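You operate a simulated robot arm through the tools that you are given. There is no shell and no other tool. Be economical: measure what you need, move in short steps, check, and stop when the job is done.

Carry out the task below with a simulated two-armed robot. There is one attempt and no reset: what you move stays moved.

JOB
Seat the loose disc on jammed machine forty, reset and close the platen.
Fine: it starts pinned and locked off; guard on, bolt free, isolator on, reset, pin out, lower.

Only the result counts: the job must be done as asked and must still hold three seconds after the hand-in. Knocking over, shifting, dropping, spilling or breaking anything else fails it.

ROBOT AND FRAMES
Two 7-joint arms with two-finger parallel grippers on one trunk, on a base that drives. Base frame: it is fixed to the floor where the robot stands at the start and does not move with it; the origin is under the middle of the robot, x ahead of it, y to its left, z up. Readings come in cm, rad, newtons and seconds.
The left shoulder is at the start at [6, 14.3, 95.2], the right one opposite. With the tool pointing down near the work surface each hand reaches from about 16 to 60 cm from the robot's upright axis, wherever it stands, measured 20 degrees to its own side. Places, roughly: disc [125, -75, 100]; disc (6x6x2 cm) [130, -60, 110]; machine forty guard [50, -20, 110]; machine forty isolator [-20, -100, 60]; machine forty lock bolt [-20, -100, 70]; machine forty lock pin [30, -70, 120]. Payload 1.57 kg a hand.
The tool frame of a hand sits at the grasp point between the pads (the TCP): z along the fingers, y along the line on which they close. The tips reach 3 cm beyond it. The gripper opens to 11 cm. The fingers are 2.4 cm wide and 1.2 cm thick; the gripper's body (4.8 by 11.2 cm) begins 7.8 cm behind the TCP.
Orientation is told as [roll, pitch, yaw] about the base's x, y, z axes, in that order, counted from this pose: with the fingers straight down and closing along the base's y, the tool's x points along the base's -x, its y along +y and its z along -z.

CONTROLS
- The arms move only by the tool arm_command. It takes "left_rows", "right_rows" or both (then of equal length, played together; a hand with none holds still); each is a list of rows, each an object (a shift or turn left out is 0, a gripper value left out holds the last) with "gripper": the opening, from 0 (shut) to 1 (fully open); "offset": the shift along the tool's x, y, z in units of 100 mm (1.0 is 100 mm), a list of three; "turn": the turn, a rotation vector about the tool's x, y, z in units of 45 degrees (1.0 is 45 degrees), a list of three. In form: [{"gripper": gripper, "offset": [dx, dy, dz], "turn": [wx, wy, wz]}, ...]. A call has 1 to 10 rows; each row is the pose to reach, as a shift and turn from the pose commanded when the call began, along the tool's axes at that moment. A call with a number of a shift or a turn outside -1 to 1 is refused whole. Rows are played at 5 a second. More than 5 cm and 0.15 rad between two rows, or a gripper value outside its range, and nothing of the call is played. A pose out of reach is approached as far as the arm can. The call stops where the force on the tool passes 90 N (or 10 N more than at its start, if that is more) or the arm is blocked; 0.2 s more then pass. Each finger travels about 4.5 cm/s and halts on what it meets, pressing with about 25 N; the grip force reading is that of the motor and also rises with nothing between the fingers. The clock runs only during rows and for 0.2 s after the last one: add rows that repeat a pose to give the fingers time. The reply holds the time, the measured pose of the TCP, the force on the tool along the base axes, the opening and the grip force, in the units named above and with some noise, with the torque about the TCP (base axes, N m) and any sound that the robot's microphone picked up.
- Cameras (640 x 400 px; columns grow to the right, rows downward): "scene" is now at [3.44, -5.01, 156.97]; the picture's right is [-0.63, -0.78, 0.00], its down [-0.54, 0.44, -0.72] and it looks along [0.56, -0.45, -0.69] (base axes); focal length 242 px, centre (320, 200). "left" rides on the left gripper at [7, -1.6, -14.1] in its tool frame; the picture's right is [0.23, 0.97, 0.00], its down [-0.86, 0.20, -0.48] and it looks along [-0.47, 0.11, 0.88] (tool axes); focal length 222 px, centre (320, 200). "right" rides on the right gripper at [7, 1.6, -14.1] in its tool frame; the picture's right is [-0.23, 0.97, 0.00], its down [-0.86, -0.20, -0.48] and it looks along [-0.47, -0.11, 0.88] (tool axes); focal length 222 px, centre (320, 200). There is no depth. A picture from a camera that has moved, and an enlarged one, comes with that camera's place and axes in the base frame and with its lens.
- get_image(camera): a new picture of that camera. It takes no simulated time.
- move_column(by): slides the trunk up (or, below 0, down) by that many cm; the arms and the scene camera ride with it, the base frame stays. It gives what a move gives, with no picture.
- base_move(legs): drives the robot by 1 to 6 legs, each [ahead, left, turn to the left] in cm, cm and rad, along the robot's own axes; the way and the turn of a leg run together, so that a leg with both is an arc; at most 150 cm and 3.142 rad a leg. The arms and the cameras ride along, it lands a little off, and it stops where it bumps. It gives what a move gives.
- turn_head(pan, tilt): turns the head with the scene camera to pan (to the left, within 1.501 rad either way) and tilt (down, from -0.506 to 1.204), counted from straight ahead of the robot. It gives what a move gives.
- zoom(camera, box): a new picture of the part [left, top, right, bottom] of that camera's present view, enlarged. It takes no simulated time.
- close_job(): hands the job in; it is judged then, once.

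Go step by step. Nothing tells you exact positions but the pictures and the camera data: compare them with the known pose of the tool, close in by small moves and look again before you grip or let go. The budget is 120 turns and 100 pictures, counting those below and the enlarged ones. Unless the task says otherwise, let go and move clear before handing in, and close with one line.

The tools are called by a JSON object that holds its "fn" and its "kwargs". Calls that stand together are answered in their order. arm_command: Moves the arms, as the interface text tells. Its arguments: {"type":"object","properties":{"left_rows":{"type":"array","items":{"type":"object","properties":{"gripper":{"type":"number"},"offset":{"type":"array","items":{"type":"number"}},"turn":{"type":"array","items":{"type":"number"}}}}},"right_rows":{"type":"array","items":{"type":"object","properties":{"gripper":{"type":"number"},"offset":{"type":"array","items":{"type":"number"}},"turn":{"type":"array","items":{"type":"number"}}}}}},"required":[]} The other tools are called the same way: move_column (by) slides the trunk up or down; base_move (legs) drives the base; turn_head (pan, tilt) turns the head that bears the scene camera; get_image (camera) takes a picture; zoom (camera, box) takes an enlarged picture of a part of a camera's view; close_job () hands the job in.

At the start:

```text
clock: 0.0
left_eef_pos: [46.22, -0.17, 99.92]
left_tcp_rot: [0.0, 0.0, -0.001]
left_ft_force: [-0.2, -0.2, -1.0]
left_torque: [0.0, -0.01, -0.03]
left_gripper_width: 11.0
left_grasp_force: 0.0
right_eef_pos: [36.9, -38.26, 114.99]
right_tcp_rot: [0.0, 0.0, 0.002]
right_ft_force: [0.0, 0.3, -0.4]
right_torque: [0.0, 0.0, 0.01]
right_gripper_width: 10.96
right_grasp_force: 0.0
trunk travel left (down, up): [-55.1, 3.9]
robot x, y, heading: [-0.23, 0.09, -0.003]
head pan, tilt: [-0.681, 0.764]
```

scene: 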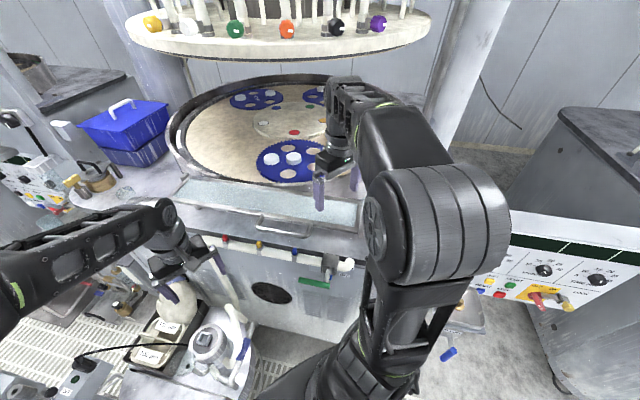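
right: 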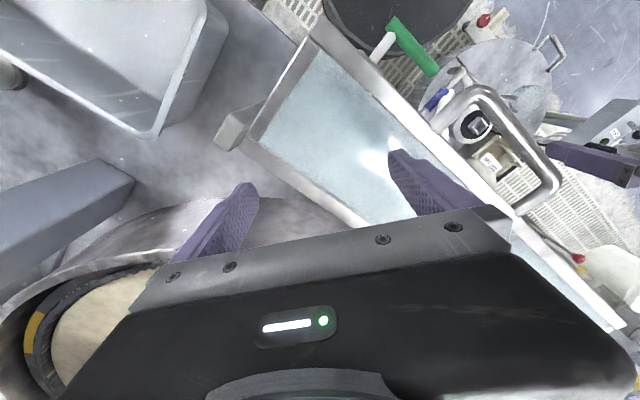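
left: 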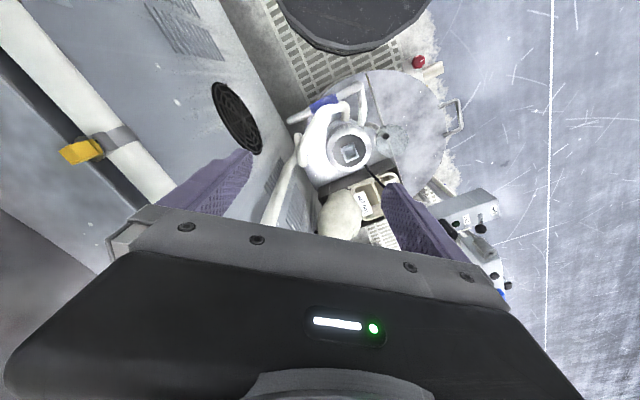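

I see a lapping machine ahead-right with an upper platen, blue carriers with discs, a guard with a handle at its near edge, and control panels on both sides. I'll look closer at the parts before moving.

{"fn": "zoom", "kwargs": {"camera": "scene", "box": [160, 60, 400, 210]}}

{"fn": "zoom", "kwargs": {"camera": "scene", "box": [440, 220, 640, 345]}}

{"fn": "zoom", "kwargs": {"camera": "scene", "box": [0, 90, 200, 215]}}

{"fn": "zoom", "kwargs": {"camera": "scene", "box": [180, 170, 380, 295]}}

```text
2.67 times, centred on (280, 135) of scene
camera zoom: at [3.44, -5.01, 156.97], right [-0.63, -0.78, 0.0], down [-0.54, 0.44, -0.72], along [0.56, -0.45, -0.69], focal length 646 px, centre (427, 373)
```

zoom: 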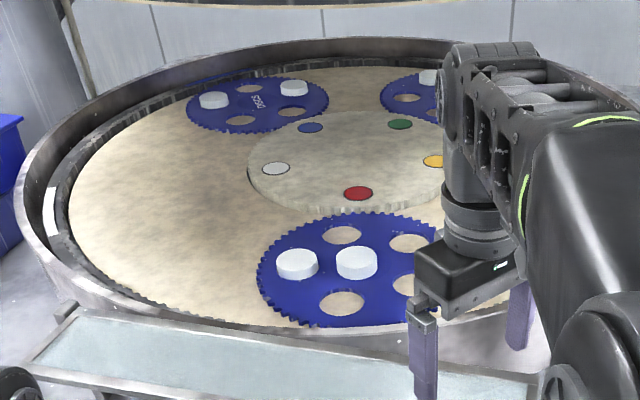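

```text
3.20 times, centred on (540, 282) of scene
camera zoom: at [3.44, -5.01, 156.97], right [-0.63, -0.78, 0.0], down [-0.54, 0.44, -0.72], along [0.56, -0.45, -0.69], focal length 775 px, centre (-384, -64)
```

zoom: 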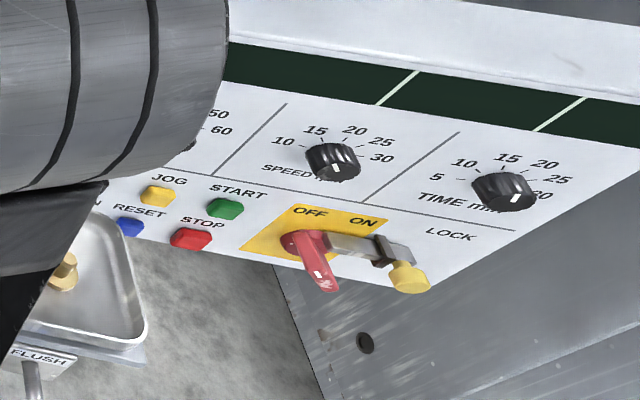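

```text
3.20 times, centred on (100, 152) of scene
camera zoom: at [3.44, -5.01, 156.97], right [-0.63, -0.78, 0.0], down [-0.54, 0.44, -0.72], along [0.56, -0.45, -0.69], focal length 775 px, centre (1024, 352)
```

zoom: 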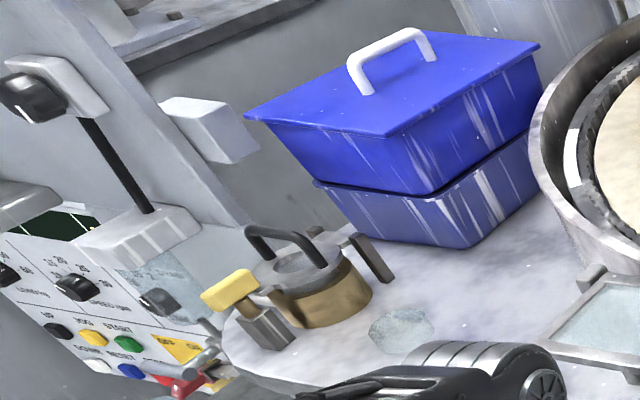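

```text
3.20 times, centred on (280, 232) of scene
camera zoom: at [3.44, -5.01, 156.97], right [-0.63, -0.78, 0.0], down [-0.54, 0.44, -0.72], along [0.56, -0.45, -0.69], focal length 775 px, centre (448, 96)
```

zoom: 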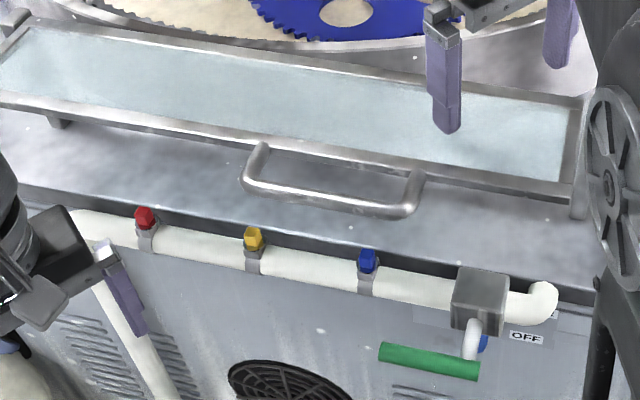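

The right panel (red handle on yellow plate with a bolt) matches the isolator estimate. I'll look around with the head for labels, the pin, the platen and the discs.

{"fn": "turn_head", "kwargs": {"pan": -0.6, "tilt": 0.25}}

{"fn": "get_image", "kwargs": {"camera": "scene"}}

{"fn": "turn_head", "kwargs": {"pan": -1.5, "tilt": 0.6}}

{"fn": "get_image", "kwargs": {"camera": "scene"}}

{"fn": "turn_head", "kwargs": {"pan": 0.2, "tilt": 0.6}}

{"fn": "get_image", "kwargs": {"camera": "scene"}}

```text
clock: 0.9
left_eef_pos: [46.11, -0.08, 99.91]
left_tcp_rot: [-0.002, 0.0, -0.001]
left_ft_force: [-1.2, -0.5, -0.9]
left_torque: [0.0, -0.02, 0.02]
left_gripper_width: 10.98
left_grasp_force: 0.1
right_eef_pos: [36.95, -38.28, 114.97]
right_tcp_rot: [0.001, 0.0, 0.001]
right_ft_force: [0.0, -0.1, 0.8]
right_torque: [-0.02, 0.01, 0.03]
right_gripper_width: 10.99
right_grasp_force: 0.0
trunk travel left (down, up): [-55.1, 3.9]
robot x, y, heading: [-0.01, 0.25, -0.0]
head pan, tilt: [-0.6, 0.25]
```

```text
92 pictures are left
camera scene: at [4.76, -5.11, 161.59], right [-0.57, -0.82, 0.0], down [-0.2, 0.14, -0.97], along [0.8, -0.55, -0.25], focal length 242 px, centre (320, 200)
```

scene: 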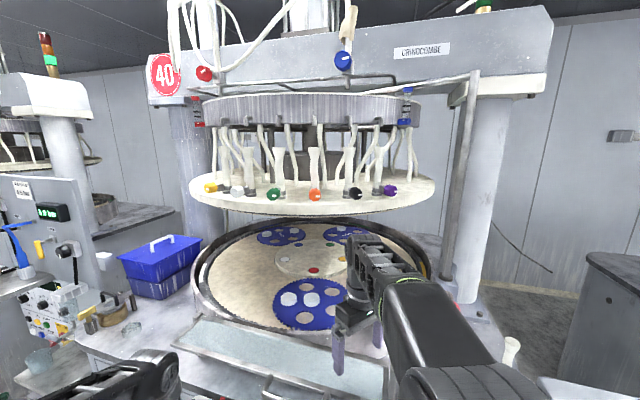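

```text
clock: 2.1
left_eef_pos: [46.06, -0.01, 100.08]
left_tcp_rot: [0.0, -0.001, -0.001]
left_ft_force: [0.1, -0.2, -0.1]
left_torque: [-0.01, 0.04, 0.05]
left_gripper_width: 10.99
left_grasp_force: 0.2
right_eef_pos: [37.04, -38.36, 114.96]
right_tcp_rot: [0.001, 0.001, 0.0]
right_ft_force: [0.4, -0.2, -0.1]
right_torque: [-0.01, -0.04, 0.02]
right_gripper_width: 11.02
right_grasp_force: 0.1
trunk travel left (down, up): [-55.1, 3.9]
robot x, y, heading: [0.09, 0.02, -0.004]
head pan, tilt: [-1.499, 0.6]
```

```text
91 pictures are left
camera scene: at [-2.31, -8.65, 158.38], right [-1.0, -0.07, 0.0], down [-0.04, 0.56, -0.83], along [0.06, -0.82, -0.56], focal length 242 px, centre (320, 200)
```

scene: 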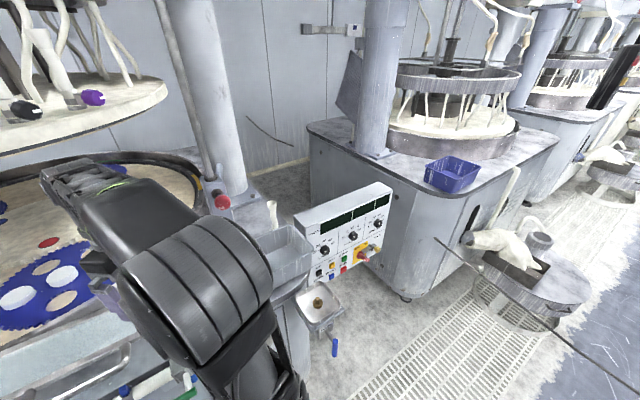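

```text
clock: 3.9
left_eef_pos: [46.21, -0.09, 100.02]
left_tcp_rot: [-0.002, 0.001, 0.0]
left_ft_force: [-0.7, -0.4, 0.4]
left_torque: [-0.03, 0.02, -0.01]
left_gripper_width: 11.01
left_grasp_force: 0.0
right_eef_pos: [36.87, -38.4, 115.01]
right_tcp_rot: [-0.002, -0.001, -0.001]
right_ft_force: [-0.4, -0.1, -0.6]
right_torque: [-0.01, 0.02, 0.01]
right_gripper_width: 11.01
right_grasp_force: 0.1
trunk travel left (down, up): [-55.1, 3.9]
robot x, y, heading: [0.2, -0.08, -0.005]
head pan, tilt: [0.201, 0.6]
```

```text
90 pictures are left
camera scene: at [5.72, 1.92, 158.38], right [0.2, -0.98, 0.0], down [-0.55, -0.11, -0.83], along [0.81, 0.16, -0.56], focal length 242 px, centre (320, 200)
```

scene: 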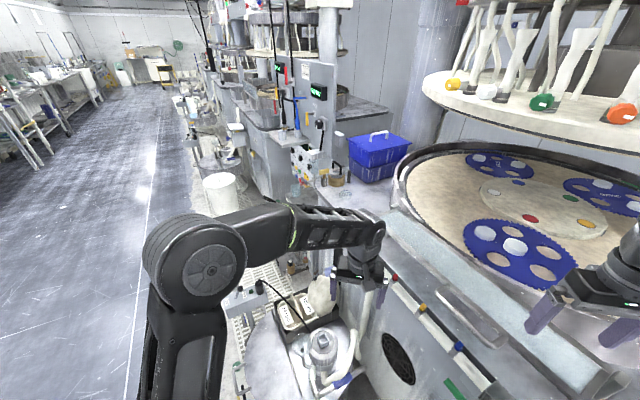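

Machine forty ("40" plate) is straight ahead-right; a red knob on the right column should be the lock pin, and the panel on its right arm has the isolator. I'll zoom in on pin, panel and discs.

{"fn": "turn_head", "kwargs": {"pan": -1.2, "tilt": 0.6}}

{"fn": "zoom", "kwargs": {"camera": "scene", "box": [330, 150, 490, 250]}}

{"fn": "get_image", "kwargs": {"camera": "scene"}}

```text
clock: 5.4
left_eef_pos: [46.21, -0.02, 100.03]
left_tcp_rot: [-0.001, -0.001, 0.001]
left_ft_force: [0.4, 0.2, 1.3]
left_torque: [-0.02, -0.02, 0.0]
left_gripper_width: 10.97
left_grasp_force: 0.0
right_eef_pos: [37.02, -38.34, 114.99]
right_tcp_rot: [-0.001, 0.001, 0.001]
right_ft_force: [-0.4, 0.0, -0.4]
right_torque: [0.0, -0.02, 0.0]
right_gripper_width: 11.0
right_grasp_force: 0.0
trunk travel left (down, up): [-55.1, 3.9]
robot x, y, heading: [-0.08, -0.21, -0.0]
head pan, tilt: [-1.201, 0.6]
```

```text
4.00 times, centred on (410, 200) of scene
camera zoom: at [0.26, -8.07, 158.38], right [-0.93, -0.36, 0.0], down [-0.2, 0.53, -0.83], along [0.3, -0.77, -0.56], focal length 969 px, centre (-40, 200)
```

zoom: 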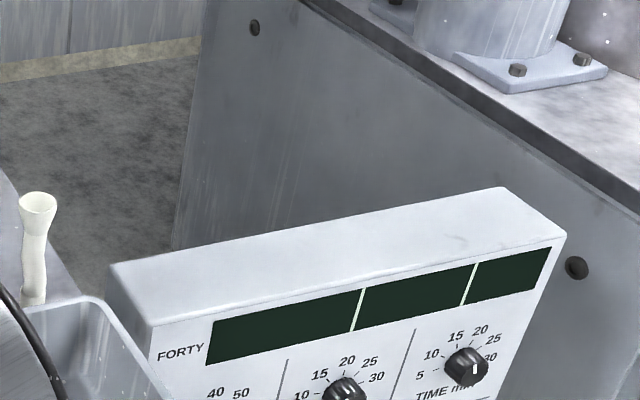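

```text
88 pictures are left
camera scene: at [0.26, -8.07, 158.38], right [-0.93, -0.36, 0.0], down [-0.2, 0.53, -0.83], along [0.3, -0.77, -0.56], focal length 242 px, centre (320, 200)
```

scene: 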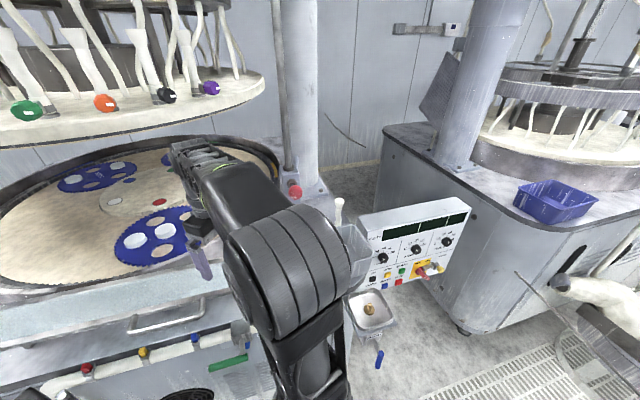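

The panel is labelled FORTY, so it is the right one. Now I'll look downward to see the floor and obstacles around the base.

{"fn": "turn_head", "kwargs": {"pan": -1.2, "tilt": 1.1}}

{"fn": "get_image", "kwargs": {"camera": "scene"}}

{"fn": "turn_head", "kwargs": {"pan": -0.2, "tilt": 1.1}}

{"fn": "get_image", "kwargs": {"camera": "scene"}}

```text
clock: 6.3
left_eef_pos: [46.11, -0.0, 100.06]
left_tcp_rot: [-0.001, 0.001, 0.0]
left_ft_force: [0.8, -0.7, 0.2]
left_torque: [0.03, -0.01, -0.02]
left_gripper_width: 11.01
left_grasp_force: 0.1
right_eef_pos: [36.95, -38.36, 115.01]
right_tcp_rot: [0.001, 0.001, 0.0]
right_ft_force: [0.8, -0.2, 0.2]
right_torque: [-0.01, 0.0, 0.0]
right_gripper_width: 11.0
right_grasp_force: 0.1
trunk travel left (down, up): [-55.1, 3.9]
robot x, y, heading: [-0.23, 0.4, 0.0]
head pan, tilt: [-1.201, 1.1]
```

```text
87 pictures are left
camera scene: at [-0.66, -5.73, 154.52], right [-0.93, -0.36, 0.0], down [-0.32, 0.83, -0.45], along [0.16, -0.42, -0.89], focal length 242 px, centre (320, 200)
```

scene: 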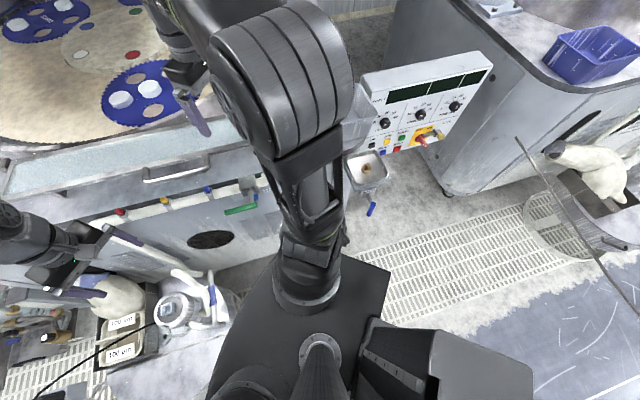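

```text
clock: 7.6
left_eef_pos: [46.16, 0.01, 99.94]
left_tcp_rot: [0.0, -0.002, 0.0]
left_ft_force: [-0.5, 0.1, 0.0]
left_torque: [-0.02, 0.0, 0.02]
left_gripper_width: 10.97
left_grasp_force: 0.0
right_eef_pos: [37.02, -38.34, 114.98]
right_tcp_rot: [-0.001, 0.0, 0.0]
right_ft_force: [-0.6, -0.3, 0.4]
right_torque: [-0.03, -0.03, 0.01]
right_gripper_width: 11.01
right_grasp_force: 0.1
trunk travel left (down, up): [-55.1, 3.9]
robot x, y, heading: [-0.11, -0.11, -0.003]
head pan, tilt: [-0.201, 1.1]
```

```text
86 pictures are left
camera scene: at [3.24, -1.1, 154.52], right [-0.2, -0.98, 0.0], down [-0.87, 0.18, -0.45], along [0.44, -0.09, -0.89], focal length 242 px, centre (320, 200)
```

scene: 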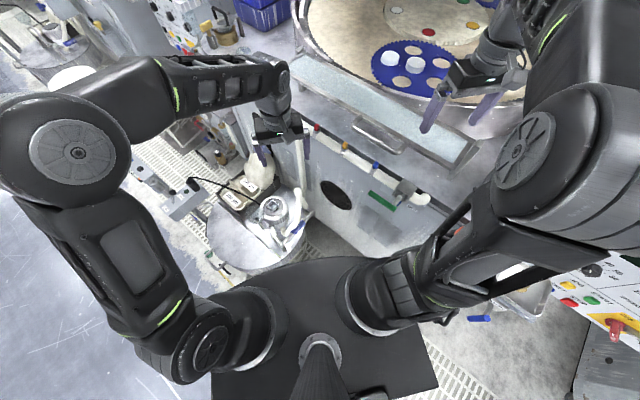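

The listed disc positions project onto the far-left carrier rather than the near one, so I need a detailed look at all three carriers to decide which disc is loose.

{"fn": "turn_head", "kwargs": {"pan": -0.5, "tilt": 0.5}}

{"fn": "get_image", "kwargs": {"camera": "scene"}}

{"fn": "zoom", "kwargs": {"camera": "scene", "box": [220, 130, 300, 180]}}

{"fn": "zoom", "kwargs": {"camera": "scene", "box": [230, 180, 330, 243]}}

```text
clock: 8.6
left_eef_pos: [46.13, 0.04, 100.04]
left_tcp_rot: [0.0, 0.0, 0.0]
left_ft_force: [0.0, 0.2, -0.2]
left_torque: [0.0, -0.04, 0.0]
left_gripper_width: 11.02
left_grasp_force: 0.1
right_eef_pos: [36.96, -38.34, 114.95]
right_tcp_rot: [0.0, -0.002, 0.0]
right_ft_force: [0.7, -0.2, 0.3]
right_torque: [0.0, 0.01, 0.0]
right_gripper_width: 10.99
right_grasp_force: 0.0
trunk travel left (down, up): [-55.1, 3.9]
robot x, y, heading: [-0.36, -0.01, 0.002]
head pan, tilt: [-0.499, 0.499]
```

```text
85 pictures are left
camera scene: at [5.04, -4.19, 159.28], right [-0.48, -0.88, 0.0], down [-0.42, 0.23, -0.88], along [0.77, -0.42, -0.48], focal length 242 px, centre (320, 200)
```

scene: 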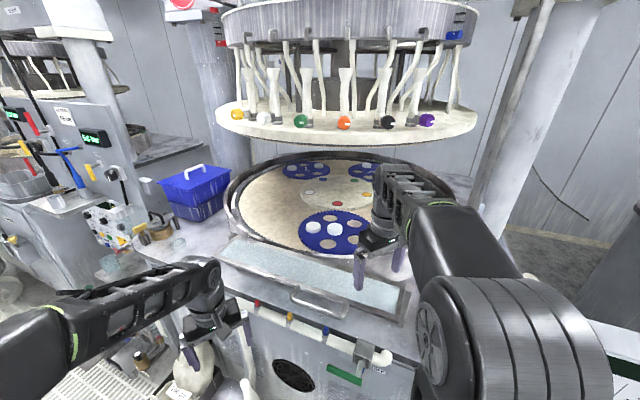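

```text
8.00 times, centred on (260, 155) of scene
camera zoom: at [5.04, -4.19, 159.28], right [-0.48, -0.88, 0.0], down [-0.42, 0.23, -0.88], along [0.77, -0.42, -0.48], focal length 1938 px, centre (800, 560)
```

zoom: 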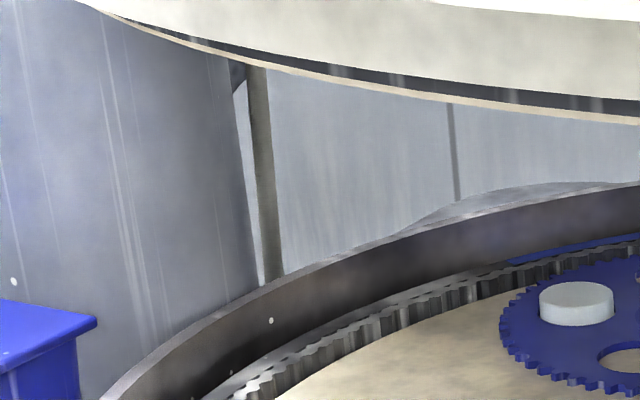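

```text
6.35 times, centred on (280, 212) of scene
camera zoom: at [5.04, -4.19, 159.28], right [-0.48, -0.88, 0.0], down [-0.42, 0.23, -0.88], along [0.77, -0.42, -0.48], focal length 1538 px, centre (574, 127)
```

zoom: 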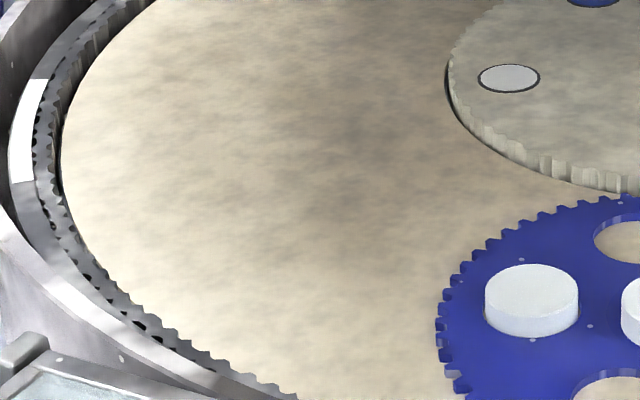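

{"fn": "zoom", "kwargs": {"camera": "scene", "box": [275, 150, 375, 212]}}

{"fn": "zoom", "kwargs": {"camera": "scene", "box": [290, 200, 380, 260]}}

```text
6.40 times, centred on (325, 181) of scene
camera zoom: at [5.04, -4.19, 159.28], right [-0.48, -0.88, 0.0], down [-0.42, 0.23, -0.88], along [0.77, -0.42, -0.48], focal length 1550 px, centre (288, 322)
```

zoom: 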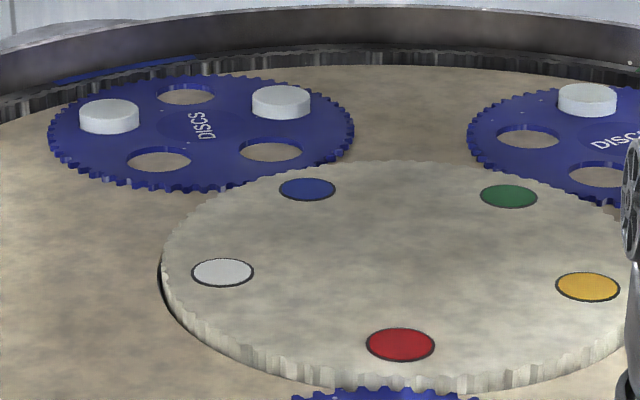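

```text
6.67 times, centred on (335, 230) of scene
camera zoom: at [5.04, -4.19, 159.28], right [-0.48, -0.88, 0.0], down [-0.42, 0.23, -0.88], along [0.77, -0.42, -0.48], focal length 1615 px, centre (220, 0)
```

zoom: 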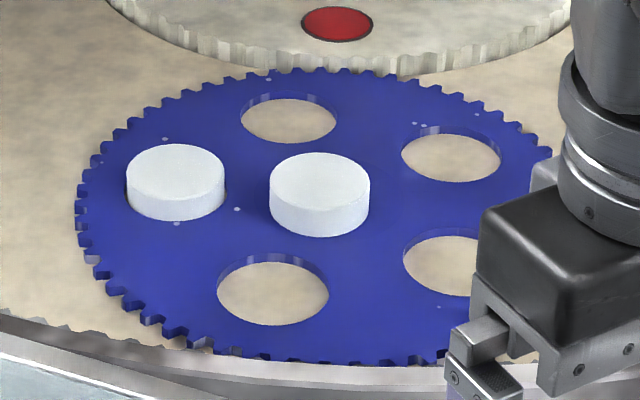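

{"fn": "zoom", "kwargs": {"camera": "scene", "box": [280, 158, 332, 184]}}

{"fn": "zoom", "kwargs": {"camera": "scene", "box": [345, 156, 385, 184]}}

```text
12.31 times, centred on (306, 171) of scene
camera zoom: at [5.04, -4.19, 159.28], right [-0.48, -0.88, 0.0], down [-0.42, 0.23, -0.88], along [0.77, -0.42, -0.48], focal length 2982 px, centre (492, 557)
```

zoom: 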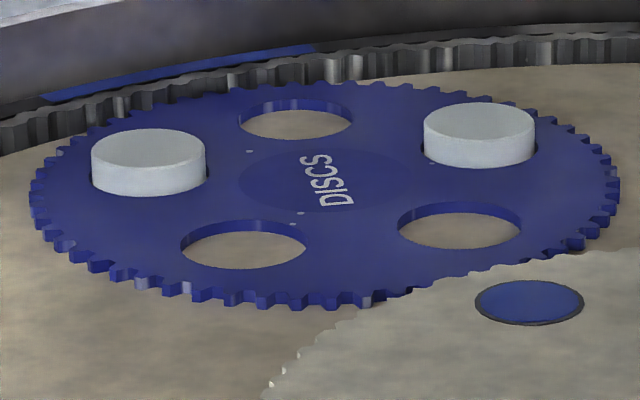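

```text
14.29 times, centred on (365, 170) of scene
camera zoom: at [5.04, -4.19, 159.28], right [-0.48, -0.88, 0.0], down [-0.42, 0.23, -0.88], along [0.77, -0.42, -0.48], focal length 3461 px, centre (-323, 629)
```

zoom: 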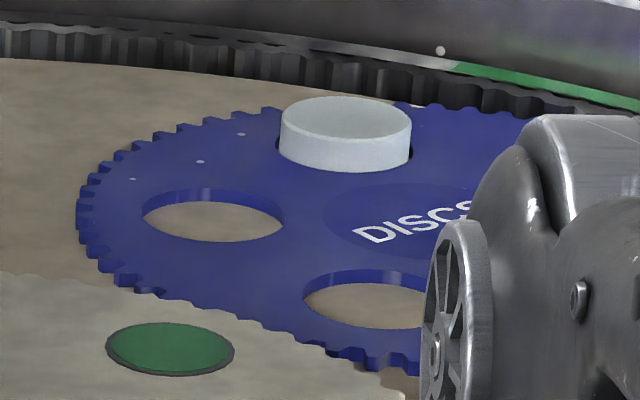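

The disc in the middle of the nearest carrier sits on top of the plate (covering the text), so that is the loose one; five holes ring it. The machine front faces roughly 52° to my right, so I'll raise both hands well above the guard, then turn to face it.

{"fn": "arm_command", "kwargs": {"left_rows": [{"offset": [0.3, 0, -0.4]}, {"offset": [0.6, 0, -0.8]}, {"offset": [0.9, 0, -1.0]}, {"offset": [1.0, 0, -1.0]}], "right_rows": [{"offset": [0, 0, -0.4]}, {"offset": [0, 0, -0.8]}, {"offset": [0, 0, -1.0]}, {"offset": [0, 0, -1.0]}]}}

{"fn": "arm_command", "kwargs": {"left_rows": [{"offset": [0, 0, -0.4]}, {"offset": [0, 0, -0.8]}, {"offset": [0, 0, -1.0]}, {"offset": [0, 0, -1.0]}]}}

```text
clock: 9.6
left_eef_pos: [36.06, -0.08, 109.76]
left_tcp_rot: [-0.001, 0.0, 0.001]
left_ft_force: [0.1, -0.8, -0.2]
left_torque: [0.02, 0.0, 0.0]
left_gripper_width: 10.98
left_grasp_force: 0.1
right_eef_pos: [36.98, -38.23, 114.99]
right_tcp_rot: [0.0, 0.0, -0.001]
right_ft_force: [-1.0, -1.0, -0.8]
right_torque: [-0.02, -0.02, -0.03]
right_gripper_width: 11.04
right_grasp_force: 0.0
right hand out of reach, approached as far as the arm can: row 1, 2, 3, 4
trunk travel left (down, up): [-55.1, 3.9]
robot x, y, heading: [0.18, -0.02, 0.001]
head pan, tilt: [-0.499, 0.499]
```

```text
clock: 10.6
left_eef_pos: [36.07, -0.16, 113.93]
left_tcp_rot: [0.001, 0.001, 0.0]
left_ft_force: [0.4, 0.2, -0.7]
left_torque: [0.02, 0.0, -0.01]
left_gripper_width: 11.01
left_grasp_force: 0.0
left hand out of reach, approached as far as the arm can: row 2, 3, 4
right_eef_pos: [36.96, -38.26, 114.95]
right_tcp_rot: [0.001, -0.001, 0.001]
right_ft_force: [0.0, 0.2, 0.7]
right_torque: [0.04, 0.0, 0.02]
right_gripper_width: 10.98
right_grasp_force: 0.0
trunk travel left (down, up): [-55.1, 3.9]
robot x, y, heading: [-0.0, -0.04, -0.001]
head pan, tilt: [-0.499, 0.499]
```

{"fn": "move_column", "kwargs": {"by": 3.8}}

{"fn": "arm_command", "kwargs": {"right_rows": [{"offset": [0.4, 0, 0]}, {"offset": [0.8, 0.1, -0.2]}, {"offset": [1.0, 0.2, -0.5]}, {"offset": [1.0, 0.2, -0.5]}], "left_rows": [{"offset": [0.3, 0, 0]}, {"offset": [0.6, 0, -0.2]}, {"offset": [0.8, 0, -0.5]}, {"offset": [0.8, 0, -0.5]}]}}

```text
clock: 11.4
left_eef_pos: [36.2, -0.16, 117.53]
left_tcp_rot: [0.0, 0.0, -0.001]
left_ft_force: [-0.1, 0.3, 0.5]
left_torque: [-0.02, -0.02, 0.01]
left_gripper_width: 11.0
left_grasp_force: 0.1
right_eef_pos: [37.0, -38.24, 118.8]
right_tcp_rot: [0.001, 0.001, 0.001]
right_ft_force: [-0.6, -0.8, -0.2]
right_torque: [0.02, -0.02, 0.0]
right_gripper_width: 11.01
right_grasp_force: 0.0
trunk travel left (down, up): [-58.9, 0.1]
robot x, y, heading: [0.08, 0.0, -0.001]
head pan, tilt: [-0.499, 0.499]
```

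```text
clock: 12.4
left_eef_pos: [32.44, -0.38, 118.21]
left_tcp_rot: [0.001, 0.0, 0.0]
left_ft_force: [0.1, 0.2, -0.5]
left_torque: [0.0, -0.02, 0.02]
left_gripper_width: 10.98
left_grasp_force: 0.1
left hand out of reach, approached as far as the arm can: row 2, 3, 4
right_eef_pos: [30.48, -37.4, 118.58]
right_tcp_rot: [0.001, 0.0, -0.003]
right_ft_force: [-0.1, -0.3, 0.5]
right_torque: [-0.04, 0.05, 0.0]
right_gripper_width: 11.0
right_grasp_force: 0.0
right hand out of reach, approached as far as the arm can: row 2, 3, 4
trunk travel left (down, up): [-58.9, 0.1]
robot x, y, heading: [-0.15, 0.19, 0.001]
head pan, tilt: [-0.499, 0.499]
```

{"fn": "base_move", "kwargs": {"legs": [[0, 0, -0.45]]}}

{"fn": "turn_head", "kwargs": {"pan": -0.3, "tilt": 1.0}}

{"fn": "get_image", "kwargs": {"camera": "scene"}}

```text
clock: 14.1
left_eef_pos: [28.86, -14.49, 118.29]
left_tcp_rot: [0.003, 0.0, -0.456]
left_ft_force: [-0.1, -0.7, -0.2]
left_torque: [0.03, -0.04, 0.01]
left_gripper_width: 11.0
left_grasp_force: 0.1
right_eef_pos: [10.91, -47.01, 118.55]
right_tcp_rot: [0.001, 0.001, -0.456]
right_ft_force: [0.0, 0.4, -0.7]
right_torque: [-0.01, 0.03, -0.02]
right_gripper_width: 11.01
right_grasp_force: 0.2
trunk travel left (down, up): [-58.9, 0.1]
robot x, y, heading: [-0.24, 0.11, -0.462]
head pan, tilt: [-0.499, 0.499]
```

```text
clock: 15.1
left_eef_pos: [28.86, -14.6, 118.22]
left_tcp_rot: [0.001, 0.0, -0.457]
left_ft_force: [0.3, -0.1, 0.0]
left_torque: [0.0, 0.06, -0.04]
left_gripper_width: 10.96
left_grasp_force: 0.0
right_eef_pos: [10.91, -46.94, 118.47]
right_tcp_rot: [0.001, -0.001, -0.454]
right_ft_force: [-0.7, 0.6, 0.1]
right_torque: [-0.02, 0.0, 0.03]
right_gripper_width: 11.0
right_grasp_force: 0.1
trunk travel left (down, up): [-58.9, 0.1]
robot x, y, heading: [-0.19, 0.11, -0.456]
head pan, tilt: [-0.3, 1.0]
```

```text
78 pictures are left
camera scene: at [2.42, -3.31, 158.98], right [-0.69, -0.73, 0.0], down [-0.61, 0.58, -0.54], along [0.39, -0.37, -0.84], focal length 242 px, centre (320, 200)
```

scene: 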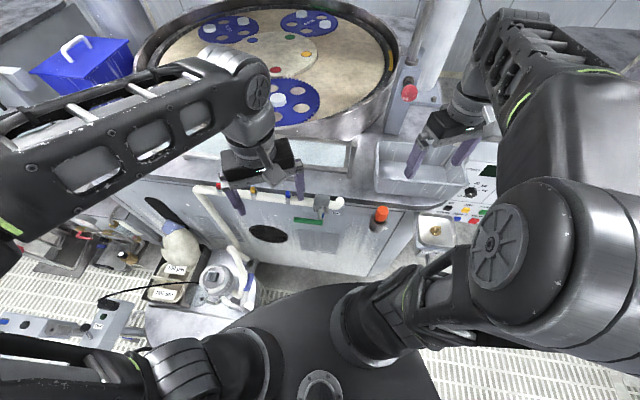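

{"fn": "base_move", "kwargs": {"legs": [[0, 0, -0.44]]}}

{"fn": "turn_head", "kwargs": {"pan": 0.1, "tilt": 0.9}}

{"fn": "get_image", "kwargs": {"camera": "scene"}}

{"fn": "get_image", "kwargs": {"camera": "left"}}

```text
clock: 16.7
left_eef_pos: [20.15, -25.25, 118.2]
left_tcp_rot: [0.001, -0.001, -0.884]
left_ft_force: [1.0, -0.3, -0.8]
left_torque: [0.01, -0.01, -0.02]
left_gripper_width: 11.01
left_grasp_force: 0.1
right_eef_pos: [-9.6, -47.23, 118.48]
right_tcp_rot: [0.0, 0.001, -0.885]
right_ft_force: [-0.7, 0.0, 0.8]
right_torque: [0.01, 0.01, 0.03]
right_gripper_width: 10.97
right_grasp_force: 0.0
trunk travel left (down, up): [-58.9, 0.1]
robot x, y, heading: [0.17, 0.26, -0.888]
head pan, tilt: [-0.3, 1.0]
```

```text
clock: 17.6
left_eef_pos: [20.14, -25.24, 118.29]
left_tcp_rot: [0.001, -0.001, -0.885]
left_ft_force: [0.6, 0.0, 0.2]
left_torque: [-0.03, -0.01, 0.01]
left_gripper_width: 11.02
left_grasp_force: 0.0
right_eef_pos: [-9.62, -47.17, 118.57]
right_tcp_rot: [0.0, 0.001, -0.883]
right_ft_force: [-0.6, -0.2, -0.7]
right_torque: [-0.04, -0.01, 0.0]
right_gripper_width: 11.03
right_grasp_force: 0.0
trunk travel left (down, up): [-58.9, 0.1]
robot x, y, heading: [-0.18, 0.1, -0.88]
head pan, tilt: [0.099, 0.901]
```

```text
77 pictures are left
camera scene: at [3.47, -2.87, 159.7], right [-0.71, -0.71, 0.0], down [-0.55, 0.56, -0.62], along [0.44, -0.44, -0.78], focal length 242 px, centre (320, 200)
```

scene: 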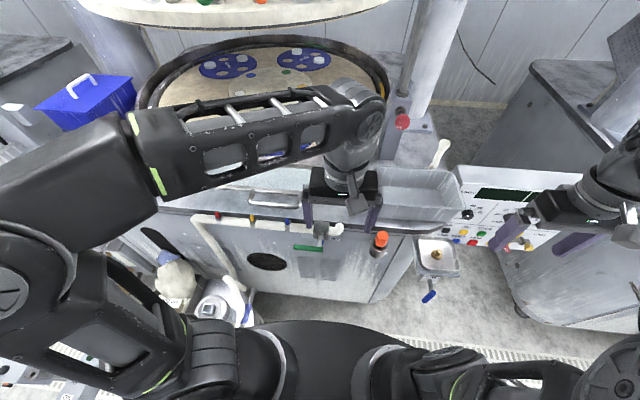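

```text
76 pictures are left
camera left: at [14.44, -20.92, 132.33], right [0.61, 0.79, 0.0], down [0.69, -0.54, 0.48], along [0.38, -0.29, -0.88], focal length 222 px, centre (320, 200)
```

left: 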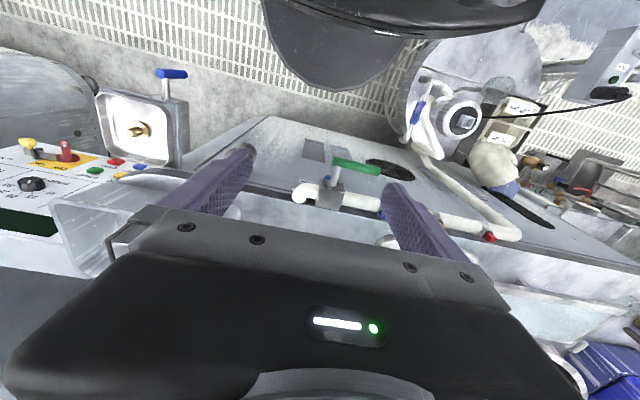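

I'm facing the machine now. There is some floor gap in front of the base, so I'll edge forward in small steps and watch for contact.

{"fn": "base_move", "kwargs": {"legs": [[8, -3, 0]]}}

{"fn": "turn_head", "kwargs": {"pan": 0.3, "tilt": 1.2}}

{"fn": "get_image", "kwargs": {"camera": "scene"}}

```text
clock: 18.7
left_eef_pos: [22.97, -33.58, 118.13]
left_tcp_rot: [0.002, 0.0, -0.887]
left_ft_force: [0.6, -0.6, -0.5]
left_torque: [0.01, 0.01, -0.03]
left_gripper_width: 11.01
left_grasp_force: 0.1
right_eef_pos: [-6.93, -55.6, 118.53]
right_tcp_rot: [-0.001, 0.002, -0.887]
right_ft_force: [-0.5, -0.4, -0.1]
right_torque: [0.07, 0.03, 0.02]
right_gripper_width: 10.99
right_grasp_force: 0.0
trunk travel left (down, up): [-58.9, 0.1]
robot x, y, heading: [2.8, -8.33, -0.882]
head pan, tilt: [0.099, 0.901]
```

```text
clock: 19.5
left_eef_pos: [22.89, -33.45, 118.21]
left_tcp_rot: [0.001, 0.001, -0.887]
left_ft_force: [0.4, -0.4, 0.0]
left_torque: [0.01, 0.0, -0.01]
left_gripper_width: 11.02
left_grasp_force: 0.1
right_eef_pos: [-6.76, -55.46, 118.45]
right_tcp_rot: [0.0, 0.0, -0.885]
right_ft_force: [-1.1, -0.4, 0.1]
right_torque: [0.01, -0.01, -0.02]
right_gripper_width: 10.99
right_grasp_force: 0.0
trunk travel left (down, up): [-58.9, 0.1]
robot x, y, heading: [2.87, -8.38, -0.884]
head pan, tilt: [0.3, 1.201]
```

```text
75 pictures are left
camera scene: at [5.59, -8.73, 157.72], right [-0.55, -0.83, 0.0], down [-0.78, 0.52, -0.36], along [0.3, -0.2, -0.93], focal length 242 px, centre (320, 200)
```

scene: 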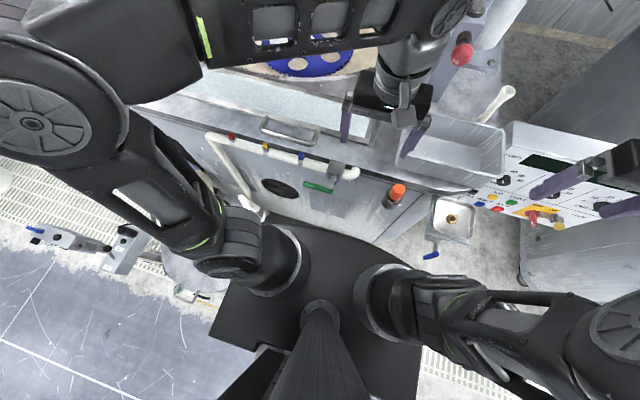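

{"fn": "base_move", "kwargs": {"legs": [[7, 0, 0]]}}

{"fn": "get_image", "kwargs": {"camera": "scene"}}

{"fn": "get_image", "kwargs": {"camera": "left"}}

```text
clock: 20.5
left_eef_pos: [27.4, -38.95, 118.19]
left_tcp_rot: [0.002, -0.001, -0.888]
left_ft_force: [0.2, -0.7, 0.7]
left_torque: [0.05, 0.03, 0.01]
left_gripper_width: 11.0
left_grasp_force: 0.2
right_eef_pos: [-2.34, -60.85, 118.47]
right_tcp_rot: [0.0, 0.001, -0.885]
right_ft_force: [0.2, 0.3, 0.1]
right_torque: [-0.02, 0.02, 0.05]
right_gripper_width: 11.0
right_grasp_force: 0.1
trunk travel left (down, up): [-58.9, 0.1]
robot x, y, heading: [7.14, -13.96, -0.885]
head pan, tilt: [0.3, 1.201]
```

```text
74 pictures are left
camera scene: at [10.12, -14.29, 157.71], right [-0.55, -0.83, 0.0], down [-0.78, 0.52, -0.36], along [0.3, -0.2, -0.93], focal length 242 px, centre (320, 200)
```

scene: 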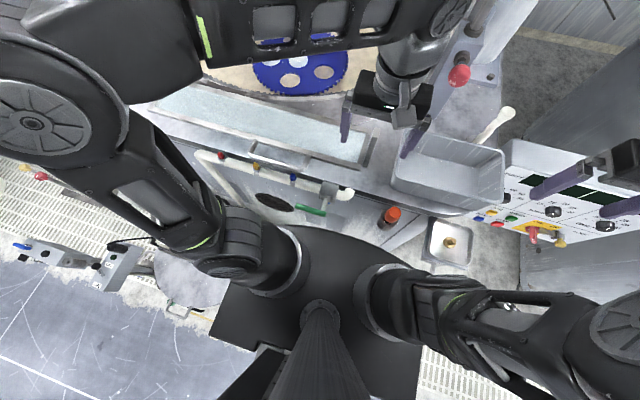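

```text
73 pictures are left
camera left: at [21.74, -34.57, 132.29], right [0.61, 0.79, 0.0], down [0.69, -0.54, 0.48], along [0.38, -0.29, -0.88], focal length 222 px, centre (320, 200)
```

left: 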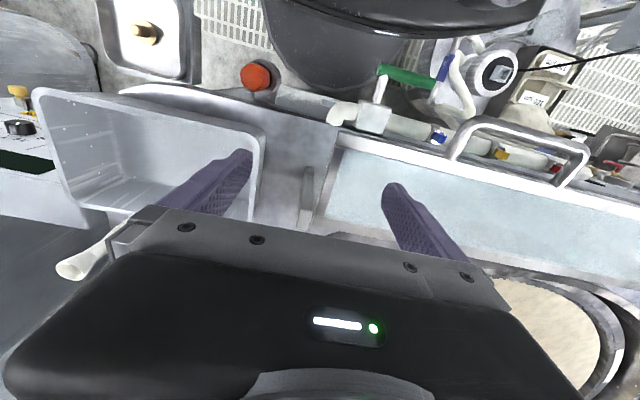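

The base is now close enough with the pedestal near the valve, so I'll stop here. I'll swing the left hand left and tilt it forward toward the carrier.

{"fn": "arm_command", "kwargs": {"left_rows": [{"offset": [0, 0.25, 0], "turn": [0, -0.16, 0]}, {"offset": [0, 0.5, 0], "turn": [0, -0.32, 0]}, {"offset": [0, 0.75, 0], "turn": [0, -0.48, 0]}, {"offset": [0, 1.0, 0], "turn": [0, -0.64, 0]}, {"offset": [0, 1.0, 0], "turn": [0, -0.8, 0]}, {"offset": [0, 1.0, 0], "turn": [0, -0.8, 0]}]}}

```text
clock: 21.9
left_eef_pos: [35.08, -32.35, 118.39]
left_tcp_rot: [0.002, -0.63, -0.889]
left_ft_force: [0.9, -0.5, -1.2]
left_torque: [0.0, 0.0, 0.03]
left_gripper_width: 11.0
left_grasp_force: 0.1
right_eef_pos: [-2.5, -60.9, 118.56]
right_tcp_rot: [0.001, -0.001, -0.885]
right_ft_force: [0.6, -0.4, 0.2]
right_torque: [-0.01, 0.02, 0.0]
right_gripper_width: 11.0
right_grasp_force: 0.0
trunk travel left (down, up): [-58.9, 0.1]
robot x, y, heading: [6.93, -13.21, -0.888]
head pan, tilt: [0.3, 1.201]
```

{"fn": "arm_command", "kwargs": {"left_rows": [{"offset": [-0.24, 0.25, 0.176]}, {"offset": [-0.485, 0.5, 0.353]}, {"offset": [-0.73, 0.75, 0.53]}, {"offset": [-0.97, 1.0, 0.706]}, {"offset": [-0.97, 1.0, 0.706]}]}}

{"fn": "get_image", "kwargs": {"camera": "left"}}

{"fn": "turn_head", "kwargs": {"pan": 0.3, "tilt": 0.7}}

{"fn": "get_image", "kwargs": {"camera": "scene"}}

```text
clock: 23.1
left_eef_pos: [50.31, -35.48, 118.48]
left_tcp_rot: [0.004, -0.63, -0.889]
left_ft_force: [0.6, 0.8, 0.8]
left_torque: [0.05, 0.02, 0.03]
left_gripper_width: 10.99
left_grasp_force: 0.1
right_eef_pos: [-2.49, -60.8, 118.38]
right_tcp_rot: [0.0, 0.0, -0.884]
right_ft_force: [0.0, 0.0, 0.5]
right_torque: [0.0, 0.01, 0.02]
right_gripper_width: 11.01
right_grasp_force: 0.0
trunk travel left (down, up): [-58.9, 0.1]
robot x, y, heading: [7.32, -13.46, -0.885]
head pan, tilt: [0.3, 1.201]
```

```text
72 pictures are left
camera left: at [40.29, -25.73, 125.75], right [0.64, 0.76, -0.13], down [0.41, -0.19, 0.89], along [0.65, -0.62, -0.44], focal length 222 px, centre (320, 200)
```

left: 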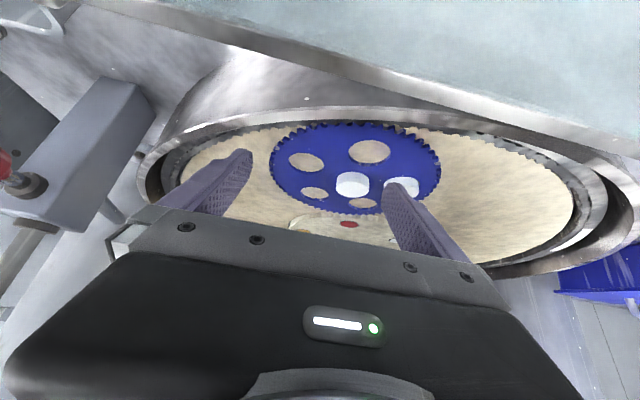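

```text
clock: 24.0
left_eef_pos: [50.39, -35.55, 118.39]
left_tcp_rot: [0.002, -0.629, -0.887]
left_ft_force: [0.9, 0.8, -0.1]
left_torque: [0.0, 0.0, -0.01]
left_gripper_width: 11.0
left_grasp_force: 0.1
right_eef_pos: [-2.39, -60.87, 118.56]
right_tcp_rot: [0.001, -0.001, -0.885]
right_ft_force: [-0.2, 0.2, 0.2]
right_torque: [0.02, -0.01, 0.01]
right_gripper_width: 10.97
right_grasp_force: 0.1
trunk travel left (down, up): [-58.9, 0.1]
robot x, y, heading: [6.99, -13.89, -0.884]
head pan, tilt: [0.3, 0.7]
```

```text
71 pictures are left
camera scene: at [12.41, -15.72, 161.31], right [-0.55, -0.83, 0.0], down [-0.54, 0.36, -0.76], along [0.64, -0.42, -0.64], focal length 242 px, centre (320, 200)
```

scene: 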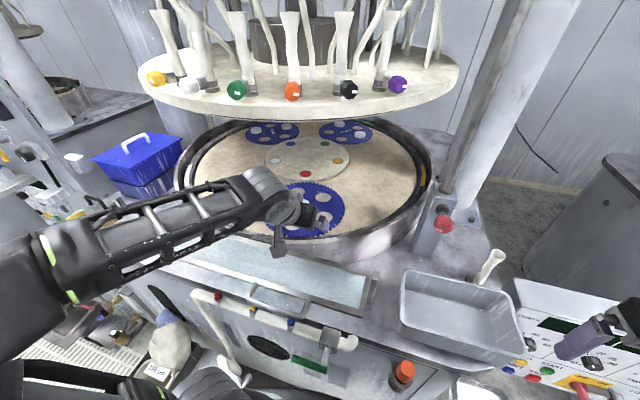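

The wrist camera sees the carrier well. I'll zoom in to measure the disc and the holes.

{"fn": "zoom", "kwargs": {"camera": "left", "box": [256, 110, 448, 230]}}

```text
3.33 times, centred on (352, 170) of left
camera zoom: at [40.28, -25.75, 125.75], right [0.64, 0.76, -0.13], down [0.41, -0.19, 0.89], along [0.65, -0.62, -0.44], focal length 740 px, centre (213, 300)
```

zoom: 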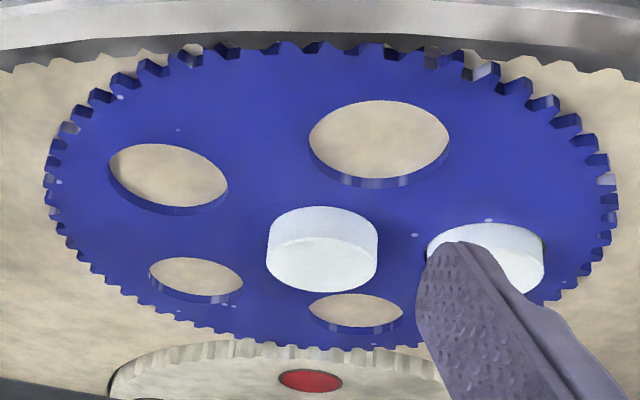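

{"fn": "arm_command", "kwargs": {"left_rows": [{"offset": [-0.2, 0.21, 0.237]}, {"offset": [-0.4, 0.42, 0.475]}, {"offset": [-0.6, 0.63, 0.712]}, {"offset": [-0.794, 0.84, 0.949]}, {"offset": [-0.794, 0.84, 0.949]}]}}

{"fn": "get_image", "kwargs": {"camera": "left"}}

{"fn": "zoom", "kwargs": {"camera": "scene", "box": [230, 150, 390, 250]}}

```text
clock: 25.2
left_eef_pos: [64.41, -39.41, 115.2]
left_tcp_rot: [0.004, -0.63, -0.888]
left_ft_force: [-0.5, -0.3, -0.4]
left_torque: [-0.01, 0.0, 0.0]
left_gripper_width: 10.99
left_grasp_force: 0.1
right_eef_pos: [-2.53, -60.74, 118.57]
right_tcp_rot: [0.0, 0.0, -0.884]
right_ft_force: [0.2, 0.3, -0.2]
right_torque: [0.03, -0.04, 0.05]
right_gripper_width: 11.0
right_grasp_force: 0.0
trunk travel left (down, up): [-58.9, 0.1]
robot x, y, heading: [7.16, -13.67, -0.883]
head pan, tilt: [0.3, 0.7]
```

```text
69 pictures are left
camera left: at [54.33, -29.55, 122.46], right [0.64, 0.76, -0.13], down [0.41, -0.19, 0.89], along [0.65, -0.62, -0.43], focal length 222 px, centre (320, 200)
```

left: 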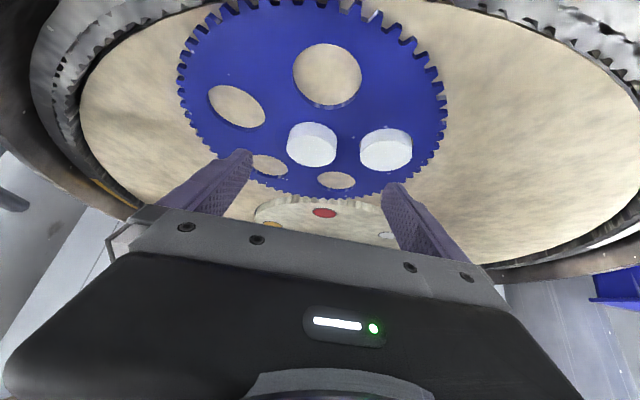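

```text
4.00 times, centred on (310, 200) of scene
camera zoom: at [12.35, -15.68, 161.32], right [-0.55, -0.83, 0.0], down [-0.54, 0.36, -0.77], along [0.64, -0.42, -0.64], focal length 969 px, centre (360, 200)
```

zoom: 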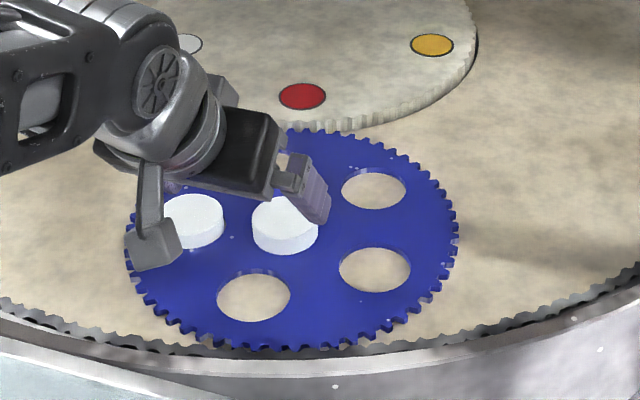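

{"fn": "arm_command", "kwargs": {"left_rows": [{"offset": [-0.06, -0.02, 0.21]}, {"offset": [-0.12, -0.045, 0.42]}, {"offset": [-0.177, -0.067, 0.624]}, {"offset": [-0.177, -0.067, 0.624]}]}}

{"fn": "get_image", "kwargs": {"camera": "left"}}

```text
clock: 26.2
left_eef_pos: [67.06, -43.77, 111.32]
left_tcp_rot: [0.005, -0.631, -0.888]
left_ft_force: [0.1, 0.9, 0.4]
left_torque: [0.04, 0.0, -0.01]
left_gripper_width: 11.0
left_grasp_force: 0.0
right_eef_pos: [-2.49, -60.78, 118.55]
right_tcp_rot: [0.001, 0.0, -0.884]
right_ft_force: [-0.8, 0.7, 0.7]
right_torque: [-0.02, -0.05, 0.0]
right_gripper_width: 10.98
right_grasp_force: 0.1
trunk travel left (down, up): [-58.9, 0.1]
robot x, y, heading: [6.81, -13.5, -0.885]
head pan, tilt: [0.3, 0.7]
```

```text
67 pictures are left
camera left: at [56.96, -33.89, 118.64], right [0.64, 0.76, -0.13], down [0.41, -0.19, 0.89], along [0.65, -0.62, -0.44], focal length 222 px, centre (320, 200)
```

left: 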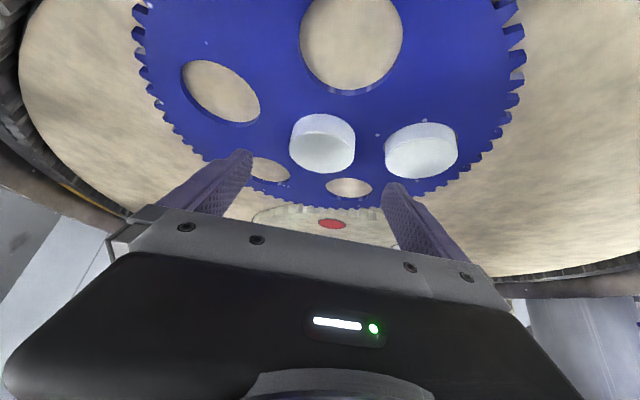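

The neighbouring seated disc leaves only about 2.7 cm gap, so I'll narrow the gripper to 7.5 cm first, then descend and check.

{"fn": "arm_command", "kwargs": {"left_rows": [{"gripper": 0.68}, {"gripper": 0.68}, {"gripper": 0.68}, {"gripper": 0.68}, {"offset": [0.05, 0.02, 0.08]}, {"offset": [0.1, 0.02, 0.15]}, {"offset": [0.1, 0.02, 0.15]}]}}

{"fn": "zoom", "kwargs": {"camera": "left", "box": [200, 90, 440, 240]}}

{"fn": "zoom", "kwargs": {"camera": "scene", "box": [260, 170, 350, 226]}}

```text
clock: 27.8
left_eef_pos: [67.31, -43.71, 109.5]
left_tcp_rot: [0.003, -0.63, -0.888]
left_ft_force: [-0.6, 0.0, 0.1]
left_torque: [0.0, 0.02, 0.02]
left_gripper_width: 7.47
left_grasp_force: 0.1
right_eef_pos: [-2.58, -60.72, 118.58]
right_tcp_rot: [-0.001, 0.001, -0.885]
right_ft_force: [0.6, 0.0, 0.2]
right_torque: [0.03, -0.01, -0.03]
right_gripper_width: 11.0
right_grasp_force: 0.0
trunk travel left (down, up): [-58.9, 0.1]
robot x, y, heading: [7.0, -13.29, -0.883]
head pan, tilt: [0.3, 0.7]
```

```text
2.67 times, centred on (320, 165) of left
camera zoom: at [57.28, -33.83, 116.79], right [0.64, 0.76, -0.13], down [0.41, -0.19, 0.89], along [0.65, -0.62, -0.44], focal length 592 px, centre (320, 293)
```

zoom: 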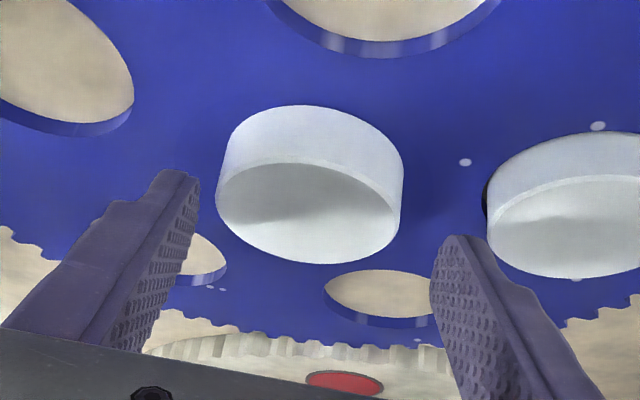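

```text
7.11 times, centred on (305, 198) of scene
camera zoom: at [12.41, -15.72, 161.31], right [-0.55, -0.83, 0.0], down [-0.54, 0.36, -0.76], along [0.64, -0.42, -0.64], focal length 1723 px, centre (427, 214)
```

zoom: 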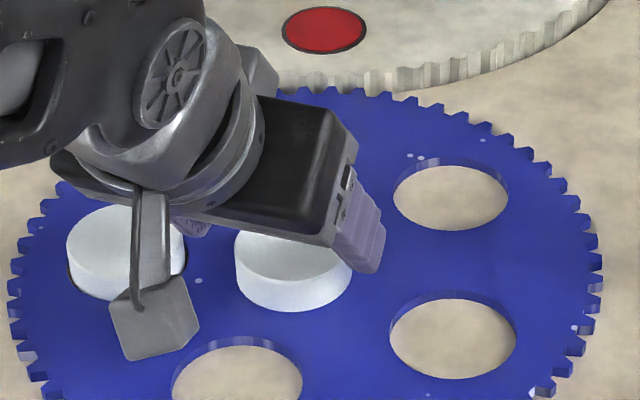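

{"fn": "arm_command", "kwargs": {"left_rows": [{"offset": [0.04, -0.02, 0.08]}, {"offset": [0.08, -0.02, 0.16]}, {"offset": [0.08, -0.02, 0.16]}]}}

{"fn": "zoom", "kwargs": {"camera": "left", "box": [200, 90, 440, 240]}}

{"fn": "zoom", "kwargs": {"camera": "scene", "box": [260, 170, 350, 226]}}

```text
clock: 28.6
left_eef_pos: [67.38, -44.08, 108.31]
left_tcp_rot: [0.001, -0.639, -0.887]
left_ft_force: [0.5, 1.2, 22.8]
left_torque: [-0.47, 0.28, 0.14]
left_gripper_width: 7.42
left_grasp_force: 0.0
right_eef_pos: [-2.61, -60.69, 118.57]
right_tcp_rot: [0.001, -0.002, -0.884]
right_ft_force: [0.2, 0.3, -0.6]
right_torque: [0.01, 0.01, 0.01]
right_gripper_width: 11.01
right_grasp_force: 0.1
trunk travel left (down, up): [-58.9, 0.1]
robot x, y, heading: [7.13, -13.79, -0.889]
head pan, tilt: [0.3, 0.7]
```

```text
2.67 times, centred on (320, 165) of left
camera zoom: at [57.27, -34.17, 115.37], right [0.64, 0.76, -0.13], down [0.41, -0.18, 0.89], along [0.65, -0.63, -0.43], focal length 592 px, centre (320, 293)
```

zoom: 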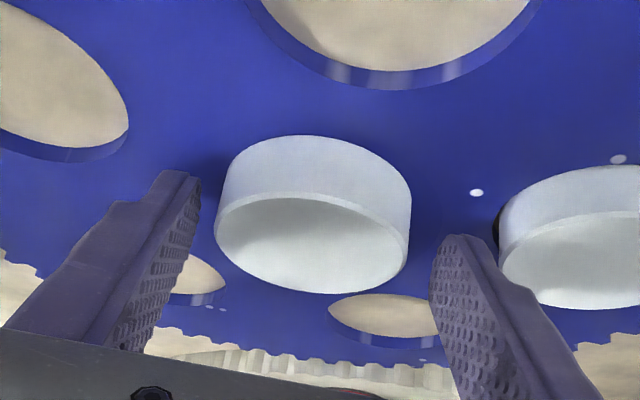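

```text
7.11 times, centred on (305, 198) of scene
camera zoom: at [12.19, -15.57, 161.36], right [-0.55, -0.83, 0.0], down [-0.54, 0.36, -0.77], along [0.64, -0.42, -0.64], focal length 1723 px, centre (427, 214)
```

zoom: 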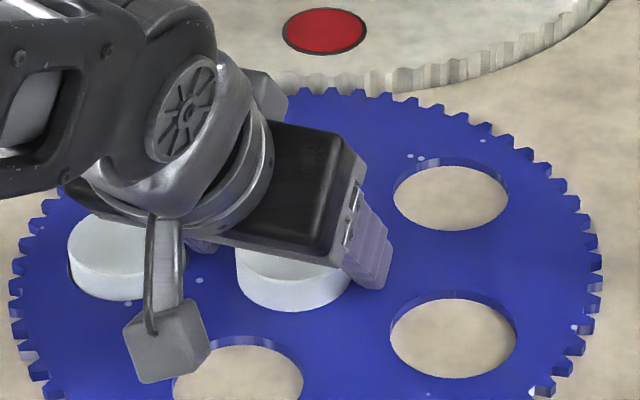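

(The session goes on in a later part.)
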